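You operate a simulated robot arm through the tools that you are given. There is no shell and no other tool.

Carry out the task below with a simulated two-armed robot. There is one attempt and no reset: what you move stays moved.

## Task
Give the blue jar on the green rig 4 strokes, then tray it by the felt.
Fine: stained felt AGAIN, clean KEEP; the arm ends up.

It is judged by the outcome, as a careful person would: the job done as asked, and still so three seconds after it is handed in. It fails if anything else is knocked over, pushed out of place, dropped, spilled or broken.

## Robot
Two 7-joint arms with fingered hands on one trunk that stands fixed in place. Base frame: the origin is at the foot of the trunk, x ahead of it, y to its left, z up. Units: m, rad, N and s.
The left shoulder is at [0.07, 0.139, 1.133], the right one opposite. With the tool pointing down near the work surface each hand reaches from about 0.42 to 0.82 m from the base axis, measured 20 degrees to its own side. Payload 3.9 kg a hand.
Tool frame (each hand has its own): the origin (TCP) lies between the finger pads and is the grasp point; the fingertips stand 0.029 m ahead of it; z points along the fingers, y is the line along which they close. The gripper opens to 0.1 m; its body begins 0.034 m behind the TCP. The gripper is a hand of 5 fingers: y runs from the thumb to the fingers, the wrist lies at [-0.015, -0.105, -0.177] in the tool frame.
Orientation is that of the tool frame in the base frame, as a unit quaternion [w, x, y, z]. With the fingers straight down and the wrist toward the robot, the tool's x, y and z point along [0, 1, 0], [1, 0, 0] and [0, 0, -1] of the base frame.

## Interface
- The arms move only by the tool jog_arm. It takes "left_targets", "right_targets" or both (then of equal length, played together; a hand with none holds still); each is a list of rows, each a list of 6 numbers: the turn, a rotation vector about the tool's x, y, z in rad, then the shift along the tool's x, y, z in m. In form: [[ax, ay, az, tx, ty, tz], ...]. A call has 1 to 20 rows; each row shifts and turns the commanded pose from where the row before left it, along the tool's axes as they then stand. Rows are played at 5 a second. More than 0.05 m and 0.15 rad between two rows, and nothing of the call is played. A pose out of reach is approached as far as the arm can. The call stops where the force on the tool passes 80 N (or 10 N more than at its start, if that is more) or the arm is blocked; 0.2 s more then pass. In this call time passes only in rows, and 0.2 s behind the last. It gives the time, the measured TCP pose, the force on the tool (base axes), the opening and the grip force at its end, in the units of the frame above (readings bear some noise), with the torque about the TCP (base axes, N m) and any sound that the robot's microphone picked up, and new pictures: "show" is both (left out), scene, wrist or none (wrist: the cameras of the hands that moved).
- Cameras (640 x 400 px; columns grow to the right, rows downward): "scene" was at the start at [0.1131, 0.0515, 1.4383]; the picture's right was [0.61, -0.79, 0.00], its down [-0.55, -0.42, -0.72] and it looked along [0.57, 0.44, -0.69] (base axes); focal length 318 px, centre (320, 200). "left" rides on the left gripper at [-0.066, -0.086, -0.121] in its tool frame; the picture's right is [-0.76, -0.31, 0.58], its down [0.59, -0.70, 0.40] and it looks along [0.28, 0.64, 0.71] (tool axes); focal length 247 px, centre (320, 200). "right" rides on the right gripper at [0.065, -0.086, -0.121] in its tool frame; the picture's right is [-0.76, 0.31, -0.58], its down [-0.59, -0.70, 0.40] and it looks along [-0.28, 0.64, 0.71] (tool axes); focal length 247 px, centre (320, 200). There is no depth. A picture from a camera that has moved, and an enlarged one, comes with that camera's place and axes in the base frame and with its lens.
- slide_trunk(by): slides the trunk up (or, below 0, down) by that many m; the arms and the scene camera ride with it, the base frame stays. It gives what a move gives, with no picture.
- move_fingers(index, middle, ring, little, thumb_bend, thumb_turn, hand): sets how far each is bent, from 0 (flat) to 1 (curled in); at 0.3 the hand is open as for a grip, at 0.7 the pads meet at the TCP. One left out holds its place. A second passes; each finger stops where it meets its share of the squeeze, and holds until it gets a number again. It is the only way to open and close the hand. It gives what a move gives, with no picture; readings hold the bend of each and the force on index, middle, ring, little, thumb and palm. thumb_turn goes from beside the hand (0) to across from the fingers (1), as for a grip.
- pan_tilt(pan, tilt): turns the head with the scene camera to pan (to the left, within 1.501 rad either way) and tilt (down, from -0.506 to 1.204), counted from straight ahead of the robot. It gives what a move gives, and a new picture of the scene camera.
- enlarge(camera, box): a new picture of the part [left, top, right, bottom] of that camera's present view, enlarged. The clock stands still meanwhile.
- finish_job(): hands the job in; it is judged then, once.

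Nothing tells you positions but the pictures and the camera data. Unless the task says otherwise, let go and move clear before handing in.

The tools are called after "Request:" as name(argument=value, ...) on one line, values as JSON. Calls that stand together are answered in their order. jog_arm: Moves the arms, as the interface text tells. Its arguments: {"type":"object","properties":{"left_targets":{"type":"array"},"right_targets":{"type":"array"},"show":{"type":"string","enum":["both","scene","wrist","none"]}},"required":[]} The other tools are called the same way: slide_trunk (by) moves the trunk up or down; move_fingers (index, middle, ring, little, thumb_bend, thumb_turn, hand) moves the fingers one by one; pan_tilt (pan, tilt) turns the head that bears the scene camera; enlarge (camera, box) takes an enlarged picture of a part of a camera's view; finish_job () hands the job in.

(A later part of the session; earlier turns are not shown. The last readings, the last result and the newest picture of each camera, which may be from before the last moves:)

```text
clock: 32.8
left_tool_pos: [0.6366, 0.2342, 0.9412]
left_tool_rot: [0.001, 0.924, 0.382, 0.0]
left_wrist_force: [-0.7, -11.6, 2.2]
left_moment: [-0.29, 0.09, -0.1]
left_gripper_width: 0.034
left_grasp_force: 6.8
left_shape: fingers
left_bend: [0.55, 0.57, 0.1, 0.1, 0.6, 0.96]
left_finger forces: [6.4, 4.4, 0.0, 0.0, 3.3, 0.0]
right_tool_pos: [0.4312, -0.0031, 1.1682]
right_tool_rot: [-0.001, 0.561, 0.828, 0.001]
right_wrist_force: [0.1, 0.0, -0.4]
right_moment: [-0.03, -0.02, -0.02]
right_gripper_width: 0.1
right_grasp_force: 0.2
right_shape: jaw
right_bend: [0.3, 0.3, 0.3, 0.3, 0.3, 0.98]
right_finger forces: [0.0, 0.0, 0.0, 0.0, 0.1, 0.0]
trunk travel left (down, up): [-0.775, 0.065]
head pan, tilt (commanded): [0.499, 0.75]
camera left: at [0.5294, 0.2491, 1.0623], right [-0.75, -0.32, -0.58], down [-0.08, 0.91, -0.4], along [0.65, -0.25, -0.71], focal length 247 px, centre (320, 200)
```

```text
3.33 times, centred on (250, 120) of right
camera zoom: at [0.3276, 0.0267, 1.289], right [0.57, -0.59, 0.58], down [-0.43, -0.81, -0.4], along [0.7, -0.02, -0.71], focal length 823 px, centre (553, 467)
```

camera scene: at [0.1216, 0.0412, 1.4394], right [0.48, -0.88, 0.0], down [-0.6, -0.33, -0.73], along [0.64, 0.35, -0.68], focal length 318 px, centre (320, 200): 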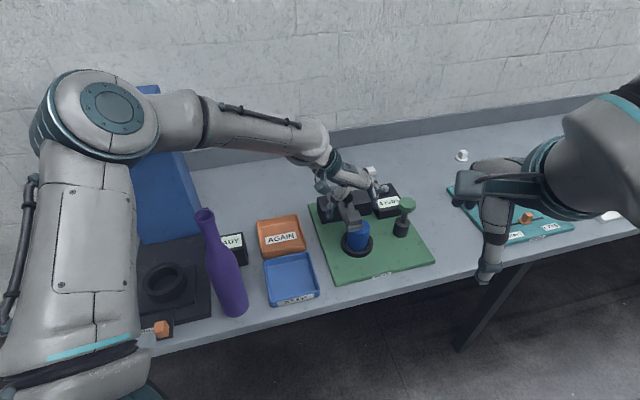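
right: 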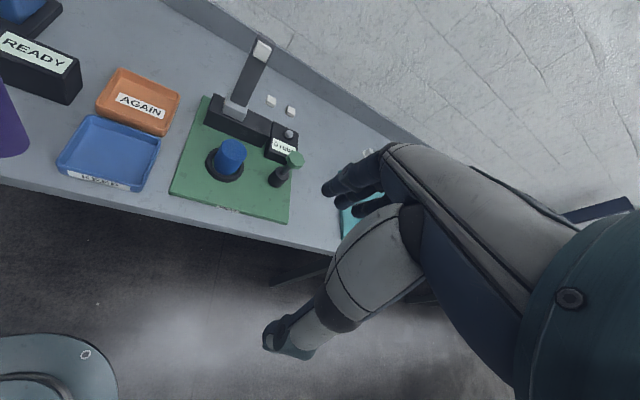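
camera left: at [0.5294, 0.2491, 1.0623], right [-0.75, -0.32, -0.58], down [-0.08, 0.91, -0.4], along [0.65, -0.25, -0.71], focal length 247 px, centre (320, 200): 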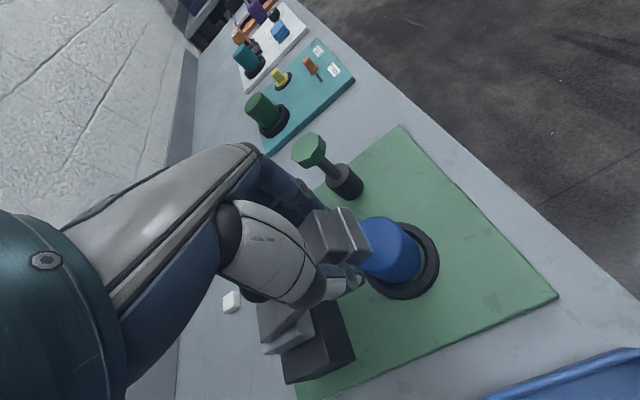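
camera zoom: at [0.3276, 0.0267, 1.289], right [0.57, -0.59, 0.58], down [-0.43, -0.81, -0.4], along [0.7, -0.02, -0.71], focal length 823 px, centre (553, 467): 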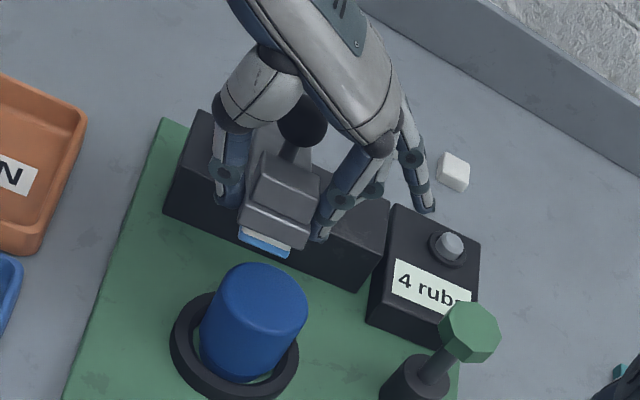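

The arm is coming up, and the felt's underside looks blue. I'll confirm that when it is fully up. I'll continue along the arc, easing slightly outward to relieve the radial force.

Request:
jog_arm(left_targets=[[0, 0, 0, 0.0045, 0.001, -0.0115], [0, 0, 0, 0.0072, 0, -0.0103], [0, 0, 0, 0.009, 0, -0.0088], [0, 0, 0, 0.009, 0, -0.0085]], show="none")

Request:
enlarge(camera="scene", box=[310, 140, 430, 260])

Request:
enlarge(camera="right", box=[190, 30, 310, 150])

```text
clock: 33.8
left_tool_pos: [0.6591, 0.2543, 0.9813]
left_tool_rot: [0.0, 0.924, 0.381, 0.001]
left_wrist_force: [-0.7, -8.5, 3.4]
left_moment: [-0.26, 0.04, -0.04]
left_gripper_width: 0.0337
left_grasp_force: 6.4
left_shape: fingers
left_bend: [0.56, 0.58, 0.1, 0.1, 0.6, 0.96]
left_finger forces: [6.6, 3.0, 0.0, 0.0, 3.5, 0.0]
right_tool_pos: [0.432, -0.0008, 1.1687]
right_tool_rot: [-0.001, 0.561, 0.828, 0.0]
right_wrist_force: [-0.5, 0.0, -0.1]
right_moment: [0.02, 0.01, 0.02]
right_gripper_width: 0.0998
right_grasp_force: 0.0
right_shape: jaw
right_bend: [0.3, 0.3, 0.3, 0.3, 0.3, 0.98]
right_finger forces: [0.1, 0.0, 0.0, 0.0, 0.0, 0.0]
trunk travel left (down, up): [-0.775, 0.065]
head pan, tilt (commanded): [0.499, 0.75]
```

```text
3.33 times, centred on (370, 200) of scene
camera zoom: at [0.1204, 0.0386, 1.4395], right [0.48, -0.88, 0.0], down [-0.6, -0.33, -0.73], along [0.64, 0.35, -0.68], focal length 1059 px, centre (153, 200)
```

zoom: 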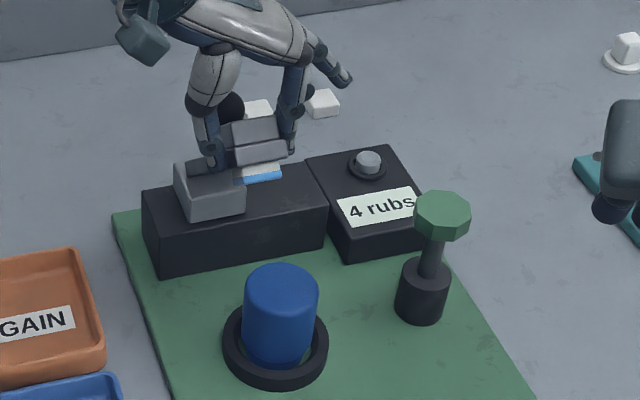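

```text
3.33 times, centred on (250, 90) of right
camera zoom: at [0.3279, 0.0272, 1.2889], right [0.57, -0.59, 0.58], down [-0.43, -0.81, -0.4], along [0.7, -0.02, -0.71], focal length 823 px, centre (553, 567)
```

zoom: 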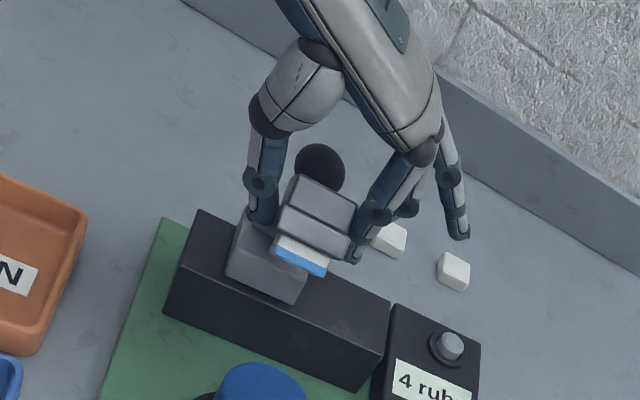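

The arm is about halfway up with moderate forces. I'll continue along the arc.

Request:
jog_arm(left_targets=[[0, 0, 0, 0.0112, 0.001, -0.0072], [0, 0, 0, 0.0112, 0, -0.0068], [0, 0, 0, 0.0123, 0, -0.0052], [0, 0, 0, 0.0123, 0, -0.0046]], show="none")

Request:
enlarge(camera="scene", box=[310, 120, 430, 240])

Request:
enlarge(camera="right", box=[190, 10, 310, 130])

```text
clock: 34.8
left_tool_pos: [0.6943, 0.2874, 1.0043]
left_tool_rot: [0.001, 0.924, 0.382, 0.001]
left_wrist_force: [2.8, -7.2, 4.8]
left_moment: [-0.23, 0.0, -0.01]
left_gripper_width: 0.034
left_grasp_force: 7.8
left_shape: fingers
left_bend: [0.56, 0.58, 0.1, 0.1, 0.6, 0.96]
left_finger forces: [7.6, 3.2, 0.0, 0.0, 4.0, 0.0]
right_tool_pos: [0.4333, -0.0016, 1.1676]
right_tool_rot: [0.001, 0.56, 0.829, 0.001]
right_wrist_force: [0.8, 0.5, 0.2]
right_moment: [0.0, -0.01, 0.01]
right_gripper_width: 0.0997
right_grasp_force: 0.1
right_shape: jaw
right_bend: [0.3, 0.3, 0.3, 0.3, 0.3, 0.98]
right_finger forces: [0.1, 0.0, 0.1, 0.0, 0.0, 0.0]
trunk travel left (down, up): [-0.775, 0.065]
head pan, tilt (commanded): [0.499, 0.75]
```

```text
3.33 times, centred on (370, 180) of scene
camera zoom: at [0.1208, 0.0387, 1.4395], right [0.48, -0.88, 0.0], down [-0.6, -0.33, -0.73], along [0.64, 0.35, -0.68], focal length 1059 px, centre (153, 267)
```

zoom: 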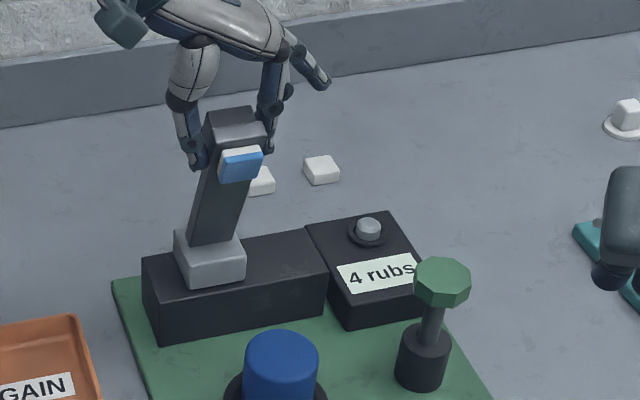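

```text
3.33 times, centred on (250, 70) of right
camera zoom: at [0.3283, 0.0273, 1.2888], right [0.57, -0.59, 0.58], down [-0.43, -0.81, -0.4], along [0.7, -0.02, -0.71], focal length 823 px, centre (553, 633)
```

zoom: 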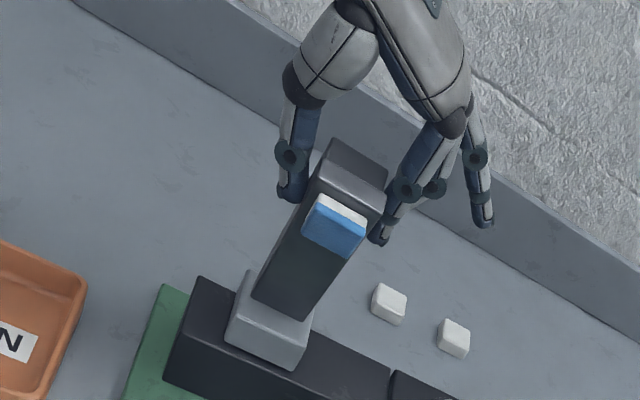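

The felt face is clearly blue, so the jar goes in the AGAIN tray. I'll carry the arm on past vertical to its rest.

Request:
jog_arm(left_targets=[[0, 0, 0, 0.013, 0, -0.0032], [0, 0, 0, 0.013, 0, -0.0021], [0, 0, 0, 0.0132, 0, -0.0008], [0, 0, 0, 0.0132, 0, 0.0002]], show="none")

Request:
enlarge(camera="scene", box=[310, 120, 430, 240])

Request:
enlarge(camera="right", box=[190, 0, 310, 120])

```text
clock: 35.8
left_tool_pos: [0.726, 0.3199, 1.008]
left_tool_rot: [0.001, 0.924, 0.382, -0.001]
left_wrist_force: [7.1, -8.8, 2.2]
left_moment: [-0.15, 0.07, 0.07]
left_gripper_width: 0.0348
left_grasp_force: 8.2
left_shape: fingers
left_bend: [0.55, 0.58, 0.1, 0.1, 0.6, 0.96]
left_finger forces: [10.2, 3.9, 0.0, 0.0, 2.7, 0.0]
left hand out of reach, approached as far as the arm can: row 4
right_tool_pos: [0.4332, -0.0017, 1.1673]
right_tool_rot: [-0.001, 0.56, 0.828, 0.0]
right_wrist_force: [-0.1, 0.2, 0.3]
right_moment: [0.04, 0.04, -0.01]
right_gripper_width: 0.0996
right_grasp_force: 0.0
right_shape: jaw
right_bend: [0.3, 0.3, 0.3, 0.3, 0.3, 0.98]
right_finger forces: [0.1, 0.0, 0.0, 0.0, 0.0, 0.0]
trunk travel left (down, up): [-0.775, 0.065]
head pan, tilt (commanded): [0.499, 0.75]
```

```text
3.33 times, centred on (370, 180) of scene
camera zoom: at [0.122, 0.0386, 1.4394], right [0.48, -0.88, 0.0], down [-0.6, -0.33, -0.73], along [0.64, 0.35, -0.68], focal length 1059 px, centre (153, 267)
```

zoom: 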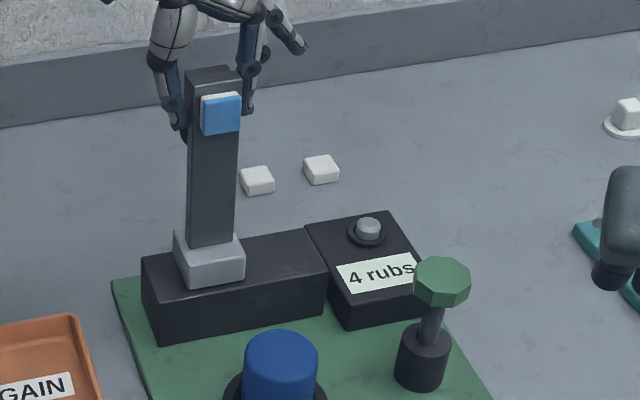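

```text
3.33 times, centred on (250, 60) of right
camera zoom: at [0.3293, 0.0272, 1.2885], right [0.57, -0.59, 0.58], down [-0.43, -0.81, -0.4], along [0.7, -0.02, -0.71], focal length 823 px, centre (553, 667)
```

zoom: 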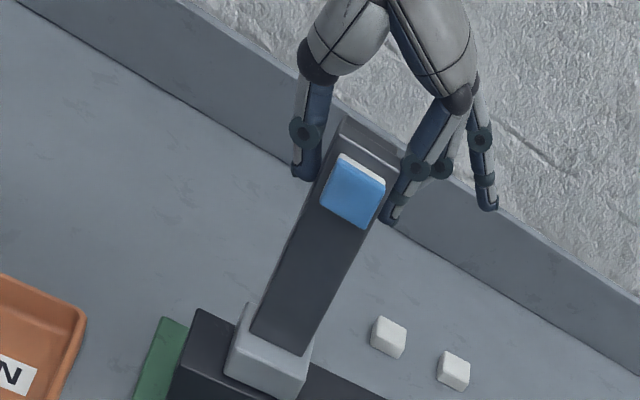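

The arm is near vertical, but the hand met its reach limit. I'll tilt the hand about the pinch axis so the fingertips reach further back, and push the arm the last few degrees to its rest.

Request:
jog_arm(left_targets=[[0, 0.1, 0, 0, 0, 0], [0, 0.1, 0, 0, 0, 0], [0, 0.1, 0, 0, 0, 0], [0, 0, 0, 0.0096, 0, 0.003], [0, 0, 0, 0.0096, 0, 0.004]], show="none")

Request:
enlarge(camera="scene", box=[310, 120, 430, 240])

Request:
enlarge(camera="right", box=[190, 0, 310, 120])

```text
clock: 37.0
left_tool_pos: [0.7398, 0.3337, 1.0078]
left_tool_rot: [-0.058, 0.914, 0.377, 0.138]
left_wrist_force: [6.8, -10.2, -2.1]
left_moment: [-0.07, 0.0, 0.01]
left_gripper_width: 0.0328
left_grasp_force: 7.5
left_shape: fingers
left_bend: [0.55, 0.59, 0.1, 0.1, 0.61, 0.97]
left_finger forces: [10.9, 3.0, 0.0, 0.1, 1.5, 0.0]
right_tool_pos: [0.4333, -0.0012, 1.1674]
right_tool_rot: [-0.001, 0.559, 0.829, 0.0]
right_wrist_force: [-1.0, -0.1, -0.2]
right_moment: [-0.01, -0.02, -0.01]
right_gripper_width: 0.0998
right_grasp_force: 0.0
right_shape: jaw
right_bend: [0.3, 0.3, 0.3, 0.3, 0.3, 0.98]
right_finger forces: [0.0, 0.0, 0.0, 0.1, 0.0, 0.1]
trunk travel left (down, up): [-0.775, 0.065]
head pan, tilt (commanded): [0.499, 0.75]
```

```text
3.33 times, centred on (370, 180) of scene
camera zoom: at [0.122, 0.0378, 1.4394], right [0.48, -0.88, 0.0], down [-0.6, -0.32, -0.73], along [0.64, 0.35, -0.68], focal length 1059 px, centre (153, 267)
```

zoom: 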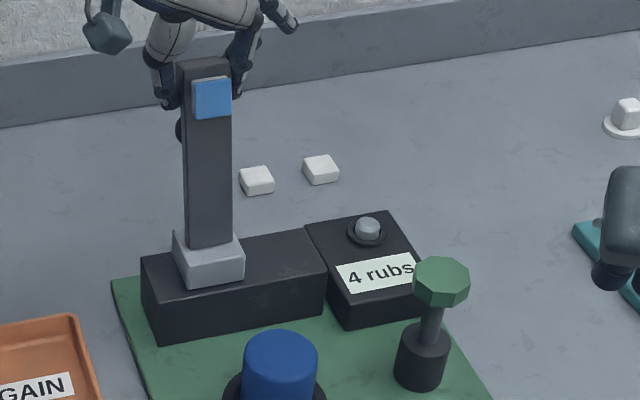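

```text
3.33 times, centred on (250, 60) of right
camera zoom: at [0.3293, 0.0265, 1.2885], right [0.57, -0.59, 0.57], down [-0.43, -0.81, -0.4], along [0.7, -0.02, -0.71], focal length 823 px, centre (553, 667)
```

zoom: 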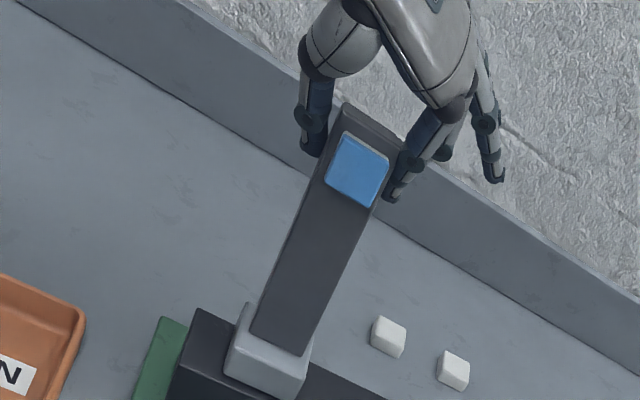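

The arm is back at its original rest position, with the felt blue and the counter at 4. I'll open the fingers gently and check that it stays up.

Request:
move_fingers(hand="left", index=0.3, middle=0.3, thumb_bend=0.3)

Request:
enlarge(camera="right", box=[190, 0, 310, 120])

```text
clock: 38.0
left_tool_pos: [0.7402, 0.3373, 1.008]
left_tool_rot: [-0.057, 0.913, 0.378, 0.138]
left_wrist_force: [0.1, -0.5, -1.1]
left_moment: [-0.01, -0.01, 0.01]
left_gripper_width: 0.0983
left_grasp_force: 0.0
left_shape: fingers
left_bend: [0.3, 0.3, 0.1, 0.1, 0.3, 0.97]
left_finger forces: [0.0, 0.0, 0.1, 0.0, 0.1, 0.0]
right_tool_pos: [0.4327, -0.0006, 1.1678]
right_tool_rot: [0.0, 0.56, 0.829, 0.0]
right_wrist_force: [-0.4, 0.1, -1.0]
right_moment: [-0.02, 0.0, -0.02]
right_gripper_width: 0.0997
right_grasp_force: 0.1
right_shape: jaw
right_bend: [0.3, 0.3, 0.3, 0.3, 0.3, 0.98]
right_finger forces: [0.0, 0.0, 0.0, 0.0, 0.0, 0.1]
trunk travel left (down, up): [-0.775, 0.065]
head pan, tilt (commanded): [0.499, 0.75]
```

```text
3.33 times, centred on (250, 60) of right
camera zoom: at [0.3284, 0.0289, 1.2887], right [0.57, -0.59, 0.58], down [-0.43, -0.81, -0.4], along [0.7, -0.02, -0.71], focal length 823 px, centre (553, 667)
```

zoom: 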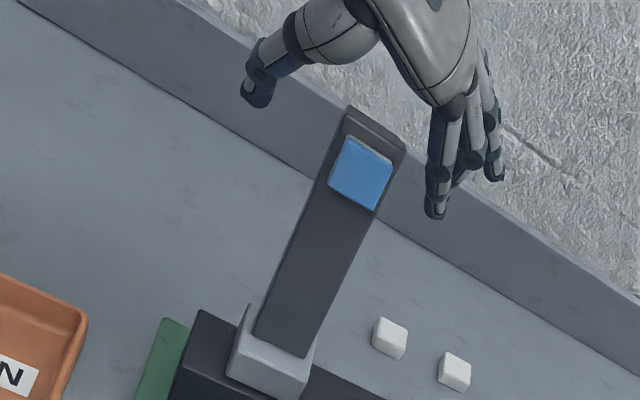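

The arm stays up by itself and the counter holds 4. The felt is stained, so the jar goes to AGAIN. I'll lift the hand clear, bring it back from the rig arm and straighten it.

Request:
jog_arm(left_targets=[[0, 0, 0, 0.0118, 0, -0.0382], [0, 0, 0, 0.0118, 0, -0.0382], [0, 0, 0, -0.043, 0, -0.0133], [0, 0, 0, -0.043, 0, -0.0133], [0, -0.1, 0, 0, 0, 0], [0, -0.1, 0, 0, 0, 0], [0, -0.1, 0, 0, 0, 0]], show="both")

Request:
enlarge(camera="right", box=[170, 0, 350, 200])

Request:
enlarge(camera="scene", box=[130, 180, 450, 340])

```text
clock: 39.5
left_tool_pos: [0.6734, 0.2725, 1.0874]
left_tool_rot: [0.001, 0.924, 0.381, 0.0]
left_wrist_force: [0.1, -0.2, 1.3]
left_moment: [0.02, -0.02, -0.02]
left_gripper_width: 0.0985
left_grasp_force: 0.1
left_shape: fingers
left_bend: [0.3, 0.3, 0.1, 0.1, 0.3, 0.98]
left_finger forces: [0.0, 0.0, 0.0, 0.0, 0.0, 0.0]
right_tool_pos: [0.4336, 0.0001, 1.1668]
right_tool_rot: [0.001, 0.56, 0.829, 0.0]
right_wrist_force: [0.0, 0.4, 0.0]
right_moment: [0.03, 0.01, -0.03]
right_gripper_width: 0.0998
right_grasp_force: 0.1
right_shape: jaw
right_bend: [0.3, 0.3, 0.3, 0.3, 0.3, 0.98]
right_finger forces: [0.0, 0.1, 0.1, 0.0, 0.1, 0.0]
trunk travel left (down, up): [-0.775, 0.065]
head pan, tilt (commanded): [0.499, 0.75]
camera scene: at [0.1214, 0.0408, 1.4394], right [0.48, -0.88, 0.0], down [-0.6, -0.33, -0.73], along [0.64, 0.35, -0.68], focal length 318 px, centre (320, 200)
camera left: at [0.5682, 0.2869, 1.2089], right [-0.75, -0.32, -0.58], down [-0.08, 0.91, -0.4], along [0.65, -0.26, -0.71], focal length 247 px, centre (320, 200)
```

scene: 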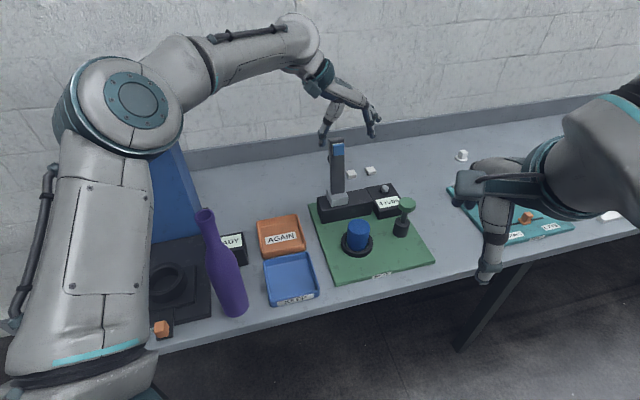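
left: 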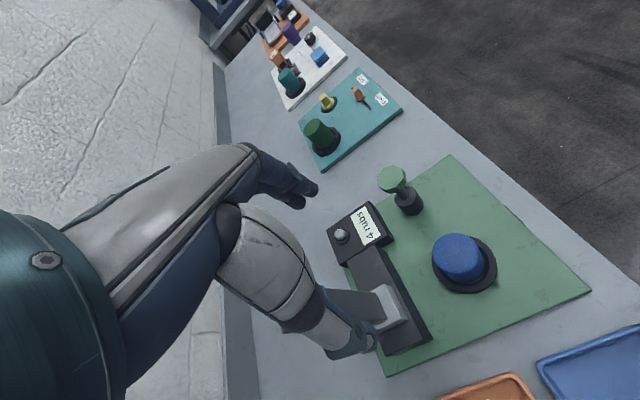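

```text
2.00 times, centred on (260, 100) of right
camera zoom: at [0.3287, 0.0291, 1.2886], right [0.57, -0.59, 0.58], down [-0.43, -0.81, -0.4], along [0.7, -0.02, -0.71], focal length 494 px, centre (440, 400)
```

zoom: 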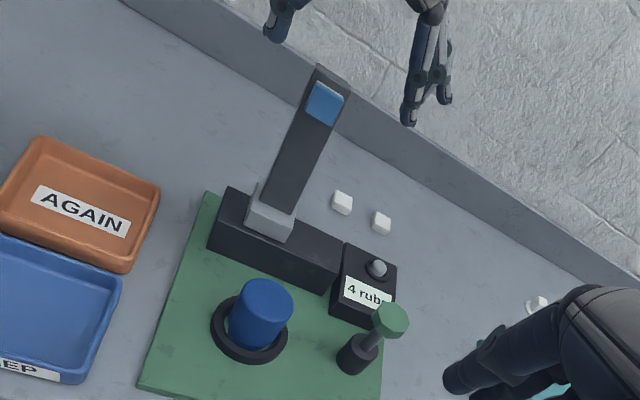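

```text
2.00 times, centred on (290, 260) of scene
camera zoom: at [0.1214, 0.0408, 1.4394], right [0.48, -0.88, 0.0], down [-0.6, -0.33, -0.73], along [0.64, 0.35, -0.68], focal length 635 px, centre (380, 80)
```

zoom: 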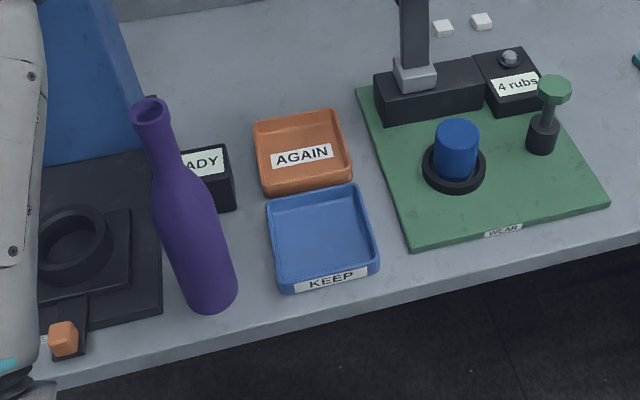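

The arm is up with blue felt, the counter reads 4, and the jar's top centre is at about (0.635, 0.214, 0.853). The tall purple bottle near (0.354, 0.387), with its mouth at z ≈ 1.06, is a hazard, so I'll turn the hand further to keep wrist and forearm away from it. Then I'll hover over the jar.

Request:
move_fingers(hand="left", ring=0.3, little=0.3)

Request:
jog_arm(left_targets=[[0, 0, 0.1163, 0, 0, 0], [0, 0, 0.1163, 0, 0, 0], [0, 0, 0.1163, 0, 0, 0], [0, 0, 0, -0.0195, 0.0125, 0.029], [0, 0, 0, -0.0195, 0.0125, 0.029], [0, 0, 0, -0.0195, 0.0125, 0.029]], show="both")

Request:
enlarge(camera="right", box=[170, 20, 350, 200])

Request:
enlarge(camera="scene", box=[290, 120, 450, 280])

```text
clock: 40.5
left_tool_pos: [0.6745, 0.2717, 1.0876]
left_tool_rot: [0.001, 0.924, 0.383, 0.0]
left_wrist_force: [-0.4, -0.2, -0.2]
left_moment: [0.0, -0.02, 0.02]
left_gripper_width: 0.0984
left_grasp_force: 0.0
left_shape: fingers
left_bend: [0.3, 0.3, 0.3, 0.3, 0.3, 0.98]
left_finger forces: [0.1, 0.1, 0.1, 0.0, 0.1, 0.1]
right_tool_pos: [0.4325, 0.0007, 1.1677]
right_tool_rot: [0.0, 0.56, 0.829, 0.0]
right_wrist_force: [-1.2, -0.3, -0.6]
right_moment: [-0.01, -0.02, -0.02]
right_gripper_width: 0.1
right_grasp_force: 0.1
right_shape: jaw
right_bend: [0.3, 0.3, 0.3, 0.3, 0.3, 0.98]
right_finger forces: [0.1, 0.1, 0.0, 0.0, 0.0, 0.0]
trunk travel left (down, up): [-0.775, 0.065]
head pan, tilt (commanded): [0.499, 0.75]
```

```text
clock: 42.0
left_tool_pos: [0.6392, 0.2153, 1.0018]
left_tool_rot: [0.001, 0.976, 0.216, 0.0]
left_wrist_force: [-0.7, -0.2, 0.4]
left_moment: [-0.03, 0.04, 0.04]
left_gripper_width: 0.0987
left_grasp_force: 0.0
left_shape: fingers
left_bend: [0.3, 0.3, 0.3, 0.3, 0.3, 0.98]
left_finger forces: [0.0, 0.0, 0.0, 0.0, 0.1, 0.0]
right_tool_pos: [0.4322, 0.0007, 1.1675]
right_tool_rot: [0.0, 0.56, 0.828, 0.0]
right_wrist_force: [0.7, -0.4, -0.2]
right_moment: [0.02, -0.01, -0.01]
right_gripper_width: 0.1001
right_grasp_force: 0.1
right_shape: jaw
right_bend: [0.3, 0.3, 0.3, 0.3, 0.3, 0.98]
right_finger forces: [0.0, 0.0, 0.0, 0.0, 0.0, 0.0]
trunk travel left (down, up): [-0.775, 0.065]
head pan, tilt (commanded): [0.499, 0.75]
camera scene: at [0.1211, 0.0406, 1.4394], right [0.48, -0.88, 0.0], down [-0.6, -0.33, -0.73], along [0.64, 0.35, -0.68], focal length 318 px, centre (320, 200)
camera left: at [0.5427, 0.2645, 1.123], right [-0.81, -0.04, -0.58], down [0.24, 0.89, -0.4], along [0.53, -0.46, -0.71], focal length 247 px, centre (320, 200)
```

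scene: 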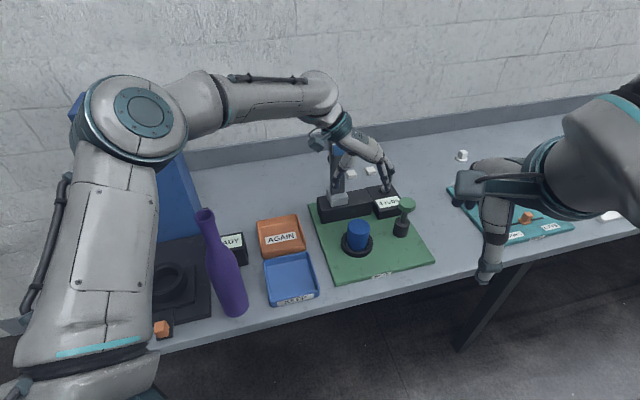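
left: 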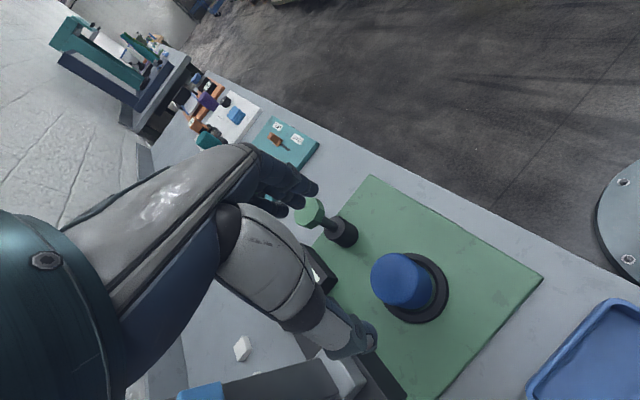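

```text
2.22 times, centred on (260, 110) of right
camera zoom: at [0.3285, 0.029, 1.2887], right [0.57, -0.59, 0.58], down [-0.43, -0.81, -0.4], along [0.7, -0.02, -0.71], focal length 549 px, centre (453, 400)
```

zoom: 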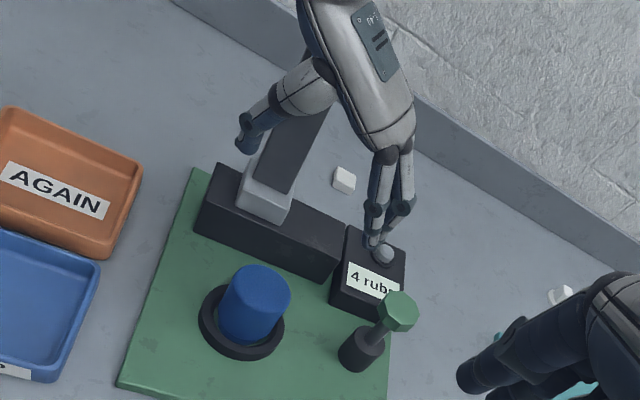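

```text
2.50 times, centred on (370, 200) of scene
camera zoom: at [0.1211, 0.0406, 1.4394], right [0.48, -0.88, 0.0], down [-0.6, -0.33, -0.73], along [0.64, 0.35, -0.68], focal length 794 px, centre (195, 200)
```

zoom: 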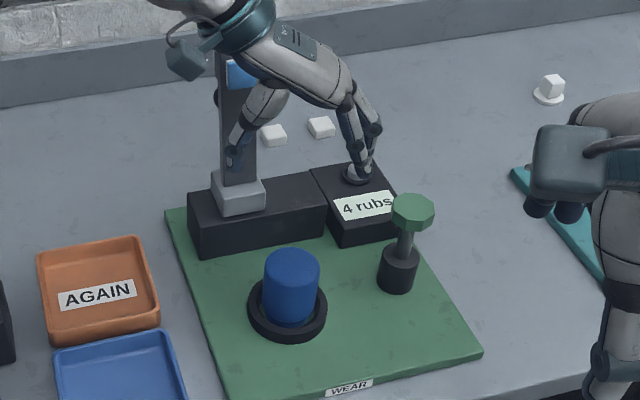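

The hand is over the jar. I'll correct it by 4 mm and lower until the fingertips are level with the jar's top, then check the clearance on both sides.

Request:
jog_arm(left_targets=[[0, 0, 0, -0.004, -0.001, 0.03], [0, 0, 0, 0, 0, 0.045], [0, 0, 0, 0, 0, 0.045]], show="wrist")

Request:
enlarge(camera="right", box=[190, 60, 330, 200])

Request:
enlarge(camera="scene", box=[310, 160, 430, 280])

```text
clock: 42.8
left_tool_pos: [0.6344, 0.2155, 0.8812]
left_tool_rot: [0.0, 0.976, 0.217, 0.0]
left_wrist_force: [0.0, 0.3, -0.5]
left_moment: [-0.02, 0.03, -0.03]
left_gripper_width: 0.0988
left_grasp_force: 0.2
left_shape: fingers
left_bend: [0.3, 0.3, 0.3, 0.3, 0.3, 0.98]
left_finger forces: [0.0, 0.0, 0.0, 0.1, 0.0, 0.0]
right_tool_pos: [0.4329, 0.0005, 1.1677]
right_tool_rot: [-0.001, 0.56, 0.829, -0.001]
right_wrist_force: [0.4, 0.6, 0.5]
right_moment: [0.03, 0.0, -0.01]
right_gripper_width: 0.0999
right_grasp_force: 0.1
right_shape: jaw
right_bend: [0.3, 0.3, 0.3, 0.3, 0.3, 0.98]
right_finger forces: [0.1, 0.0, 0.1, 0.0, 0.0, 0.0]
trunk travel left (down, up): [-0.775, 0.065]
head pan, tilt (commanded): [0.499, 0.75]
camera left: at [0.5393, 0.2647, 1.0024], right [-0.81, -0.04, -0.58], down [0.24, 0.89, -0.4], along [0.53, -0.46, -0.71], focal length 247 px, centre (320, 200)
```

left: 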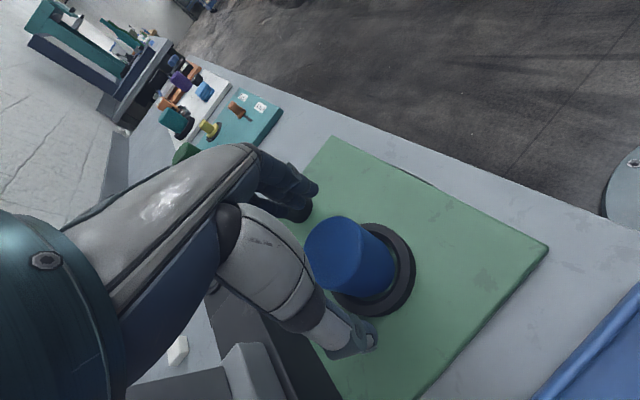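

```text
2.86 times, centred on (260, 130) of right
camera zoom: at [0.3293, 0.0296, 1.2885], right [0.57, -0.59, 0.58], down [-0.43, -0.81, -0.4], along [0.7, -0.02, -0.71], focal length 706 px, centre (491, 400)
```

zoom: 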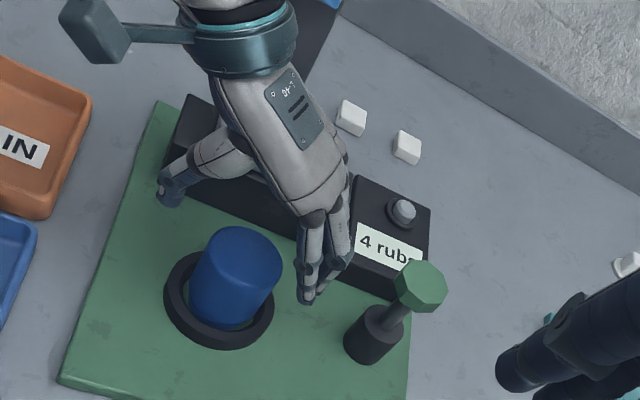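

```text
3.33 times, centred on (370, 220) of scene
camera zoom: at [0.122, 0.0413, 1.4394], right [0.48, -0.88, 0.0], down [-0.6, -0.33, -0.73], along [0.64, 0.35, -0.68], focal length 1059 px, centre (153, 133)
```

zoom: 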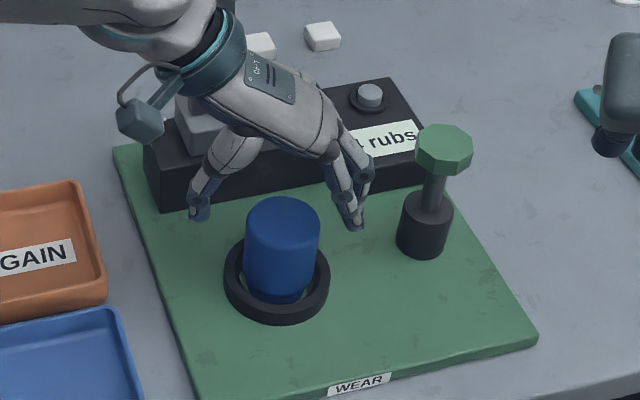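

The thumb and fingers clear the jar on both sides. I'll lower around it to grip height, with the palm about 2 cm above the jar top.

Request:
jog_arm(left_targets=[[0, 0, 0, -0.001, 0.002, 0.015], [0, 0, 0, 0, 0, 0.015], [0, 0, 0, 0, 0, 0.013]], show="wrist")

Request:
enlarge(camera="right", box=[190, 60, 330, 200])

Request:
enlarge(camera="scene", box=[310, 160, 430, 280])

```text
clock: 43.5
left_tool_pos: [0.6342, 0.2099, 0.8376]
left_tool_rot: [0.001, 0.976, 0.216, 0.001]
left_wrist_force: [0.2, -0.3, 0.2]
left_moment: [-0.02, 0.01, -0.01]
left_gripper_width: 0.0987
left_grasp_force: 0.0
left_shape: fingers
left_bend: [0.3, 0.3, 0.3, 0.3, 0.3, 0.98]
left_finger forces: [0.0, 0.0, 0.0, 0.0, 0.1, 0.1]
right_tool_pos: [0.4336, -0.0003, 1.1682]
right_tool_rot: [0.0, 0.56, 0.828, 0.001]
right_wrist_force: [0.0, -0.5, 0.4]
right_moment: [0.01, 0.0, -0.02]
right_gripper_width: 0.1001
right_grasp_force: 0.1
right_shape: jaw
right_bend: [0.3, 0.3, 0.3, 0.3, 0.3, 0.98]
right_finger forces: [0.1, 0.0, 0.0, 0.1, 0.0, 0.0]
trunk travel left (down, up): [-0.775, 0.065]
head pan, tilt (commanded): [0.499, 0.75]
camera left: at [0.5384, 0.2604, 0.9595], right [-0.82, -0.04, -0.58], down [0.24, 0.89, -0.4], along [0.53, -0.46, -0.71], focal length 247 px, centre (320, 200)
```

left: 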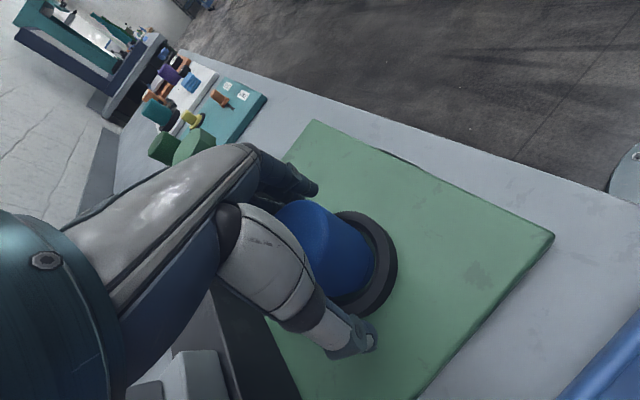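

```text
2.86 times, centred on (260, 130) of right
camera zoom: at [0.3284, 0.0292, 1.2887], right [0.57, -0.59, 0.58], down [-0.43, -0.81, -0.4], along [0.7, -0.02, -0.71], focal length 706 px, centre (491, 400)
```

zoom: 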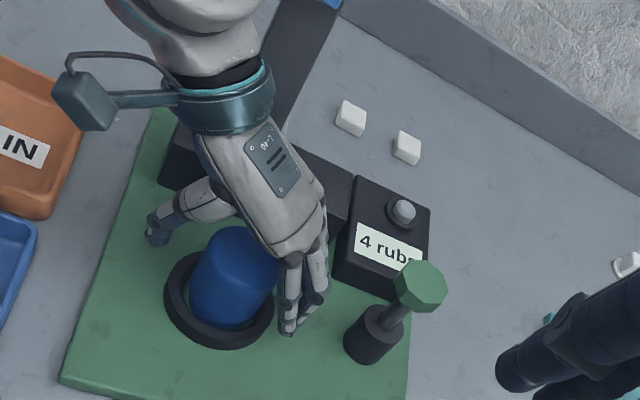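

```text
3.33 times, centred on (370, 220) of scene
camera zoom: at [0.1209, 0.0408, 1.4394], right [0.48, -0.88, 0.0], down [-0.6, -0.33, -0.73], along [0.64, 0.35, -0.68], focal length 1059 px, centre (153, 133)
```

zoom: 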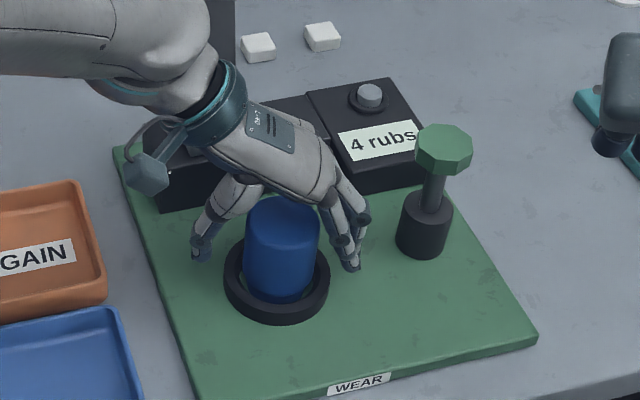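

The jar is centred between thumb and fingers. I'll close on it.

Request:
move_fingers(hand="left", index=0.6, middle=0.6, ring=0.5, thumb_bend=0.6)

Request:
enlarge(camera="right", box=[190, 60, 330, 200])

Request:
enlarge(camera="scene", box=[310, 160, 430, 280])

```text
clock: 44.5
left_tool_pos: [0.6363, 0.2086, 0.839]
left_tool_rot: [0.001, 0.976, 0.216, 0.0]
left_wrist_force: [0.9, -2.2, 1.7]
left_moment: [-0.08, -0.06, -0.08]
left_gripper_width: 0.0459
left_grasp_force: 8.5
left_shape: fingers
left_bend: [0.55, 0.54, 0.5, 0.3, 0.53, 0.97]
left_finger forces: [5.2, 5.3, 0.0, 0.0, 7.5, 0.1]
right_tool_pos: [0.4322, -0.0008, 1.1675]
right_tool_rot: [0.0, 0.56, 0.829, -0.001]
right_wrist_force: [0.2, -0.6, -0.2]
right_moment: [-0.02, -0.02, -0.01]
right_gripper_width: 0.1
right_grasp_force: 0.1
right_shape: jaw
right_bend: [0.3, 0.3, 0.3, 0.3, 0.3, 0.98]
right_finger forces: [0.0, 0.1, 0.0, 0.1, 0.0, 0.0]
trunk travel left (down, up): [-0.775, 0.065]
head pan, tilt (commanded): [0.499, 0.75]
```

```text
2.86 times, centred on (260, 130) of right
camera zoom: at [0.3283, 0.0285, 1.2887], right [0.57, -0.59, 0.58], down [-0.43, -0.81, -0.4], along [0.7, -0.02, -0.71], focal length 706 px, centre (491, 400)
```

zoom: 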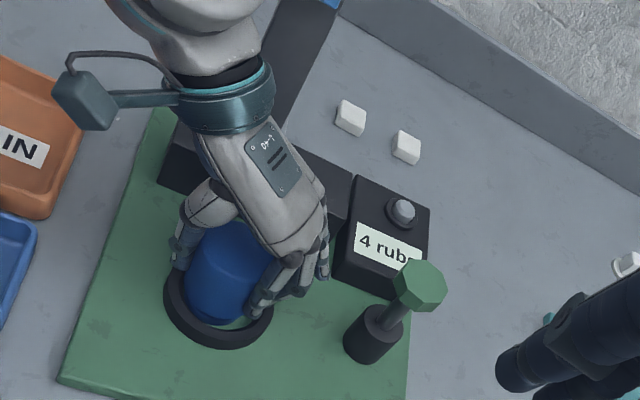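

```text
3.33 times, centred on (370, 220) of scene
camera zoom: at [0.1209, 0.0401, 1.4394], right [0.48, -0.88, 0.0], down [-0.6, -0.33, -0.73], along [0.64, 0.35, -0.68], focal length 1059 px, centre (153, 133)
```

zoom: 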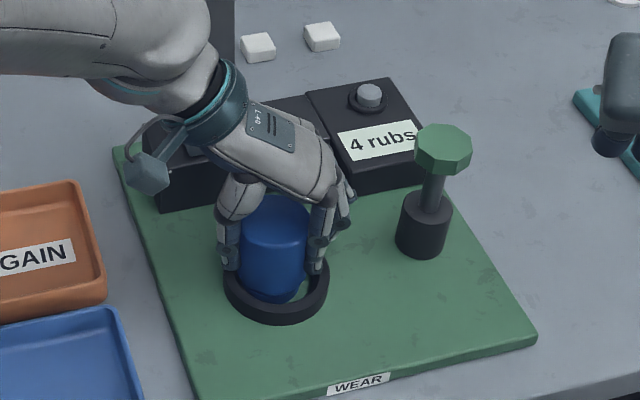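

The jar is held evenly by index, middle and thumb. I'll lift a little and check the grip.

Request:
jog_arm(left_targets=[[0, 0, 0, 0, 0, -0.01], [0, 0, 0, 0, 0, -0.015], [0, 0, 0, 0, 0, -0.015]], show="none")

Request:
enlarge(camera="scene", box=[310, 160, 430, 280])

Request:
enlarge(camera="right", box=[190, 60, 330, 200])

```text
clock: 45.4
left_tool_pos: [0.6346, 0.2128, 0.8789]
left_tool_rot: [0.001, 0.976, 0.216, 0.0]
left_wrist_force: [-0.2, -0.4, -1.6]
left_moment: [-0.03, -0.04, 0.02]
left_gripper_width: 0.0456
left_grasp_force: 8.0
left_shape: fingers
left_bend: [0.55, 0.55, 0.5, 0.3, 0.53, 0.96]
left_finger forces: [3.7, 4.2, 0.1, 0.0, 8.3, 0.0]
right_tool_pos: [0.4333, -0.0002, 1.1675]
right_tool_rot: [0.0, 0.56, 0.829, -0.001]
right_wrist_force: [-0.6, 0.0, -0.4]
right_moment: [-0.01, 0.0, -0.02]
right_gripper_width: 0.0996
right_grasp_force: 0.1
right_shape: jaw
right_bend: [0.3, 0.3, 0.3, 0.3, 0.3, 0.98]
right_finger forces: [0.0, 0.0, 0.1, 0.0, 0.0, 0.1]
trunk travel left (down, up): [-0.775, 0.065]
head pan, tilt (commanded): [0.499, 0.75]
```

```text
3.33 times, centred on (370, 220) of scene
camera zoom: at [0.121, 0.0407, 1.4394], right [0.48, -0.88, 0.0], down [-0.6, -0.33, -0.73], along [0.64, 0.35, -0.68], focal length 1059 px, centre (153, 133)
```

zoom: 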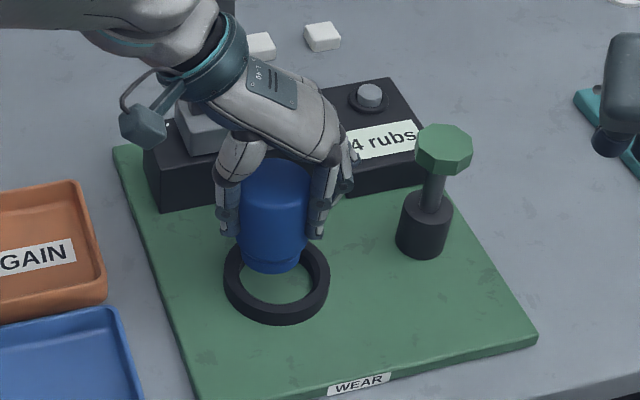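

```text
2.86 times, centred on (260, 130) of right
camera zoom: at [0.3284, 0.0291, 1.2887], right [0.57, -0.59, 0.58], down [-0.43, -0.81, -0.4], along [0.7, -0.02, -0.71], focal length 706 px, centre (491, 400)
```

zoom: 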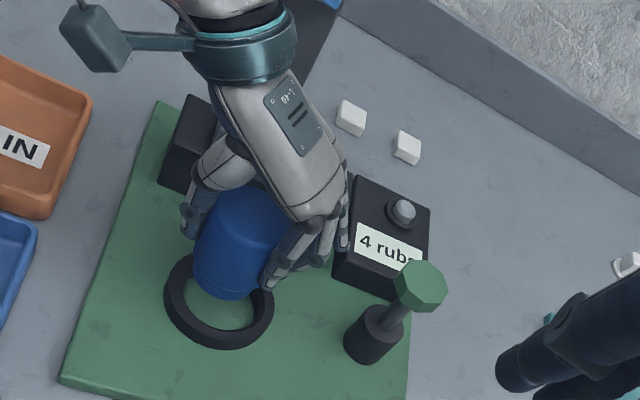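

The jar is lifted out cleanly and hangs upright. I'll raise it further, swing it away from the rig arm, then go partway toward the AGAIN tray while checking clearance to the purple bottle.

Request:
jog_arm(left_targets=[[0, 0, 0, 0, 0, -0.035], [0, 0, 0, 0, 0, -0.035], [0, 0, 0, -0.0365, -0.028, 0], [0, 0, 0, 0.0167, -0.0415, 0], [0, 0, 0, 0.0167, -0.0415, 0]], show="both")

Request:
enlarge(camera="scene", box=[130, 60, 450, 320])

Request:
enlarge(camera="right", box=[60, 0, 300, 220])

```text
clock: 46.5
left_tool_pos: [0.5839, 0.3109, 0.9484]
left_tool_rot: [0.001, 0.977, 0.215, 0.0]
left_wrist_force: [0.5, 0.8, -1.8]
left_moment: [-0.02, 0.02, 0.01]
left_gripper_width: 0.0457
left_grasp_force: 7.8
left_shape: fingers
left_bend: [0.55, 0.55, 0.5, 0.3, 0.53, 0.96]
left_finger forces: [3.8, 4.1, 0.1, 0.0, 8.2, 0.0]
right_tool_pos: [0.4336, 0.0012, 1.1685]
right_tool_rot: [-0.001, 0.56, 0.828, 0.0]
right_wrist_force: [-0.1, -0.3, -0.2]
right_moment: [-0.03, 0.01, 0.02]
right_gripper_width: 0.0996
right_grasp_force: 0.0
right_shape: jaw
right_bend: [0.3, 0.3, 0.3, 0.3, 0.3, 0.98]
right_finger forces: [0.0, 0.0, 0.0, 0.0, 0.0, 0.0]
trunk travel left (down, up): [-0.775, 0.065]
head pan, tilt (commanded): [0.499, 0.75]
camera scene: at [0.121, 0.0425, 1.4393], right [0.48, -0.88, 0.0], down [-0.6, -0.33, -0.73], along [0.64, 0.35, -0.68], focal length 318 px, centre (320, 200)
camera left: at [0.4866, 0.3616, 1.07], right [-0.82, -0.04, -0.58], down [0.24, 0.88, -0.4], along [0.53, -0.46, -0.71], focal length 247 px, centre (320, 200)
```

scene: 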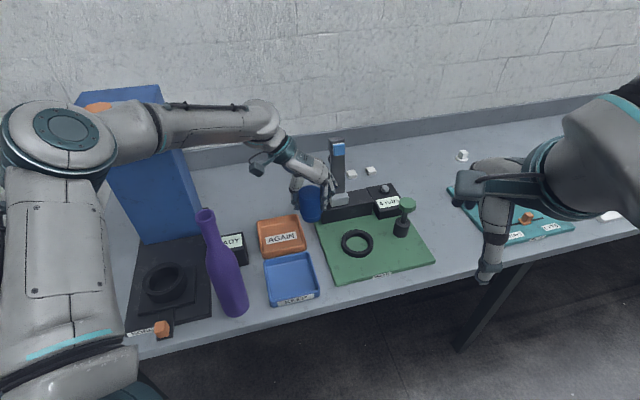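
left: 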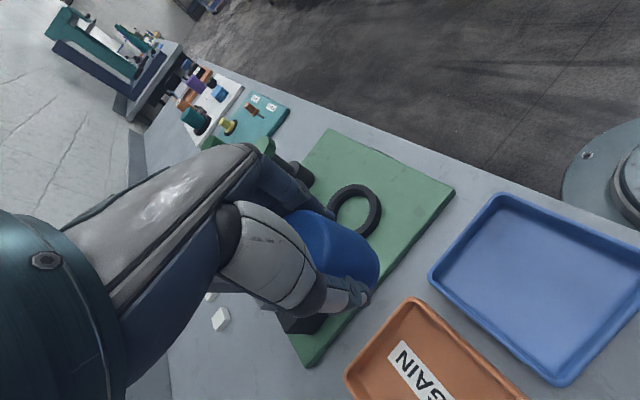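

```text
1.54 times, centred on (290, 190) of scene
camera zoom: at [0.121, 0.0425, 1.4393], right [0.48, -0.88, 0.0], down [-0.6, -0.33, -0.73], along [0.64, 0.35, -0.68], focal length 489 px, centre (366, 215)
```

zoom: 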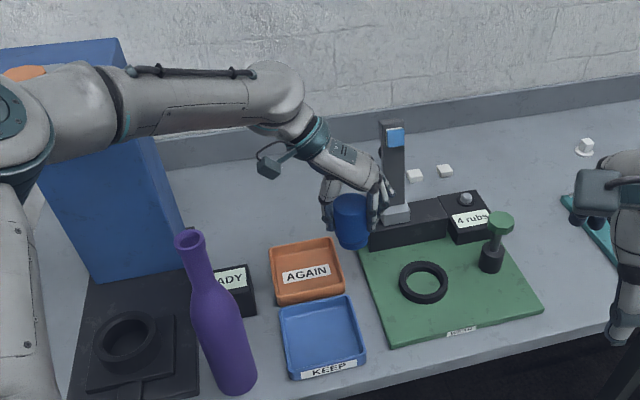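

```text
1.82 times, centred on (180, 110) of right
camera zoom: at [0.3284, 0.0306, 1.2886], right [0.57, -0.59, 0.58], down [-0.43, -0.81, -0.4], along [0.7, -0.02, -0.71], focal length 449 px, centre (574, 364)
```

zoom: 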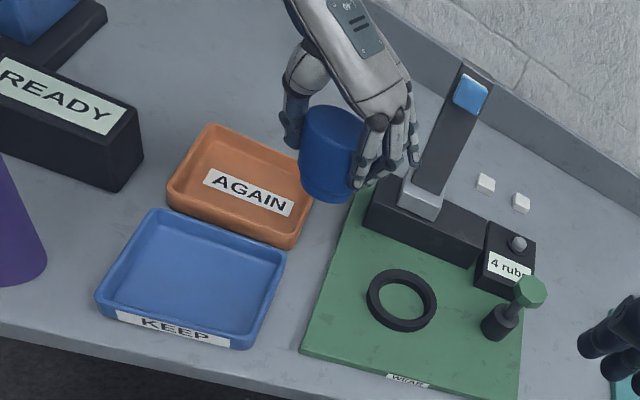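

The jar is held well, the rig arm is up and the forearm passes well above the bottle. I'll go on until the jar is over the tray at this height, then look again.

Request:
jog_arm(left_targets=[[0, 0, 0, 0.0167, -0.0415, 0], [0, 0, 0, 0.0167, -0.0415, 0]], show="both")

Request:
enlarge(camera="scene", box=[130, 60, 450, 320])

Request:
enlarge(camera="right", box=[60, 0, 300, 220])

```text
clock: 47.1
left_tool_pos: [0.5789, 0.4021, 0.9469]
left_tool_rot: [0.0, 0.976, 0.216, 0.0]
left_wrist_force: [0.1, -0.3, -1.8]
left_moment: [-0.02, 0.03, 0.01]
left_gripper_width: 0.0456
left_grasp_force: 8.3
left_shape: fingers
left_bend: [0.56, 0.55, 0.5, 0.3, 0.53, 0.96]
left_finger forces: [3.8, 4.1, 0.0, 0.0, 8.2, 0.1]
right_tool_pos: [0.4329, 0.0021, 1.1681]
right_tool_rot: [0.001, 0.56, 0.828, 0.0]
right_wrist_force: [1.5, 0.4, -0.6]
right_moment: [-0.02, 0.0, 0.01]
right_gripper_width: 0.0996
right_grasp_force: 0.1
right_shape: jaw
right_bend: [0.3, 0.3, 0.3, 0.3, 0.3, 0.98]
right_finger forces: [0.0, 0.1, 0.1, 0.0, 0.0, 0.1]
trunk travel left (down, up): [-0.775, 0.065]
head pan, tilt (commanded): [0.499, 0.75]
camera scene: at [0.1209, 0.0424, 1.4394], right [0.48, -0.88, 0.0], down [-0.6, -0.33, -0.73], along [0.64, 0.35, -0.68], focal length 318 px, centre (320, 200)
camera left: at [0.4819, 0.4528, 1.0683], right [-0.82, -0.04, -0.58], down [0.24, 0.88, -0.4], along [0.53, -0.46, -0.71], focal length 247 px, centre (320, 200)
```

scene: 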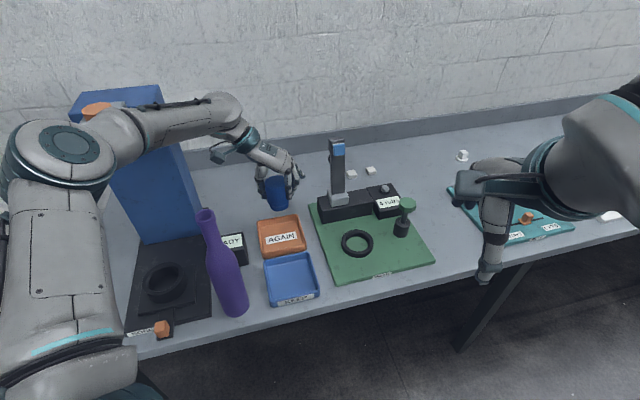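
left: 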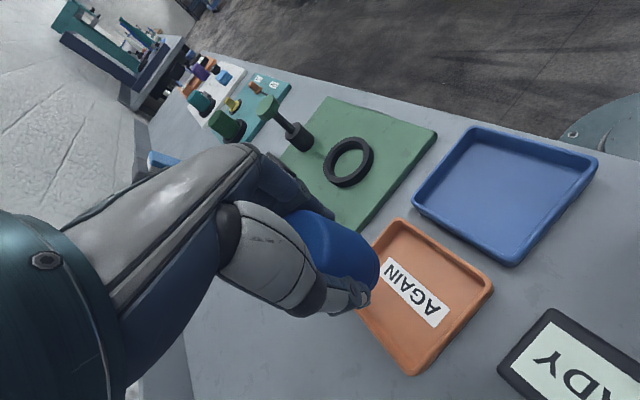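

```text
1.54 times, centred on (290, 190) of scene
camera zoom: at [0.1209, 0.0424, 1.4394], right [0.48, -0.88, 0.0], down [-0.6, -0.33, -0.73], along [0.64, 0.35, -0.68], focal length 489 px, centre (366, 215)
```

zoom: 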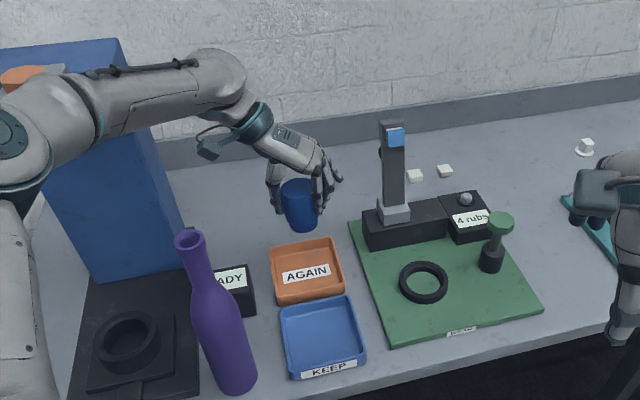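

```text
1.82 times, centred on (180, 110) of right
camera zoom: at [0.3283, 0.0306, 1.2887], right [0.57, -0.59, 0.58], down [-0.43, -0.81, -0.4], along [0.7, -0.02, -0.71], focal length 449 px, centre (574, 364)
```

zoom: 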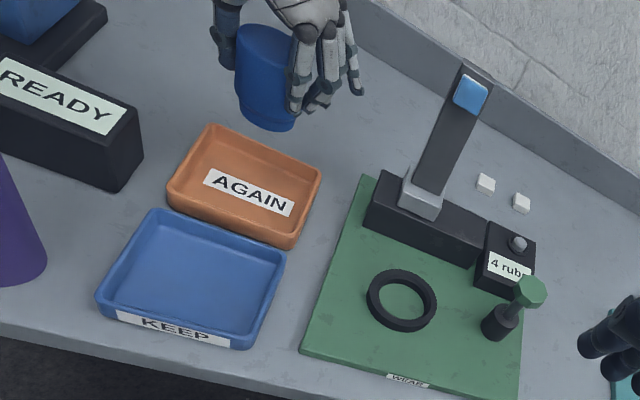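

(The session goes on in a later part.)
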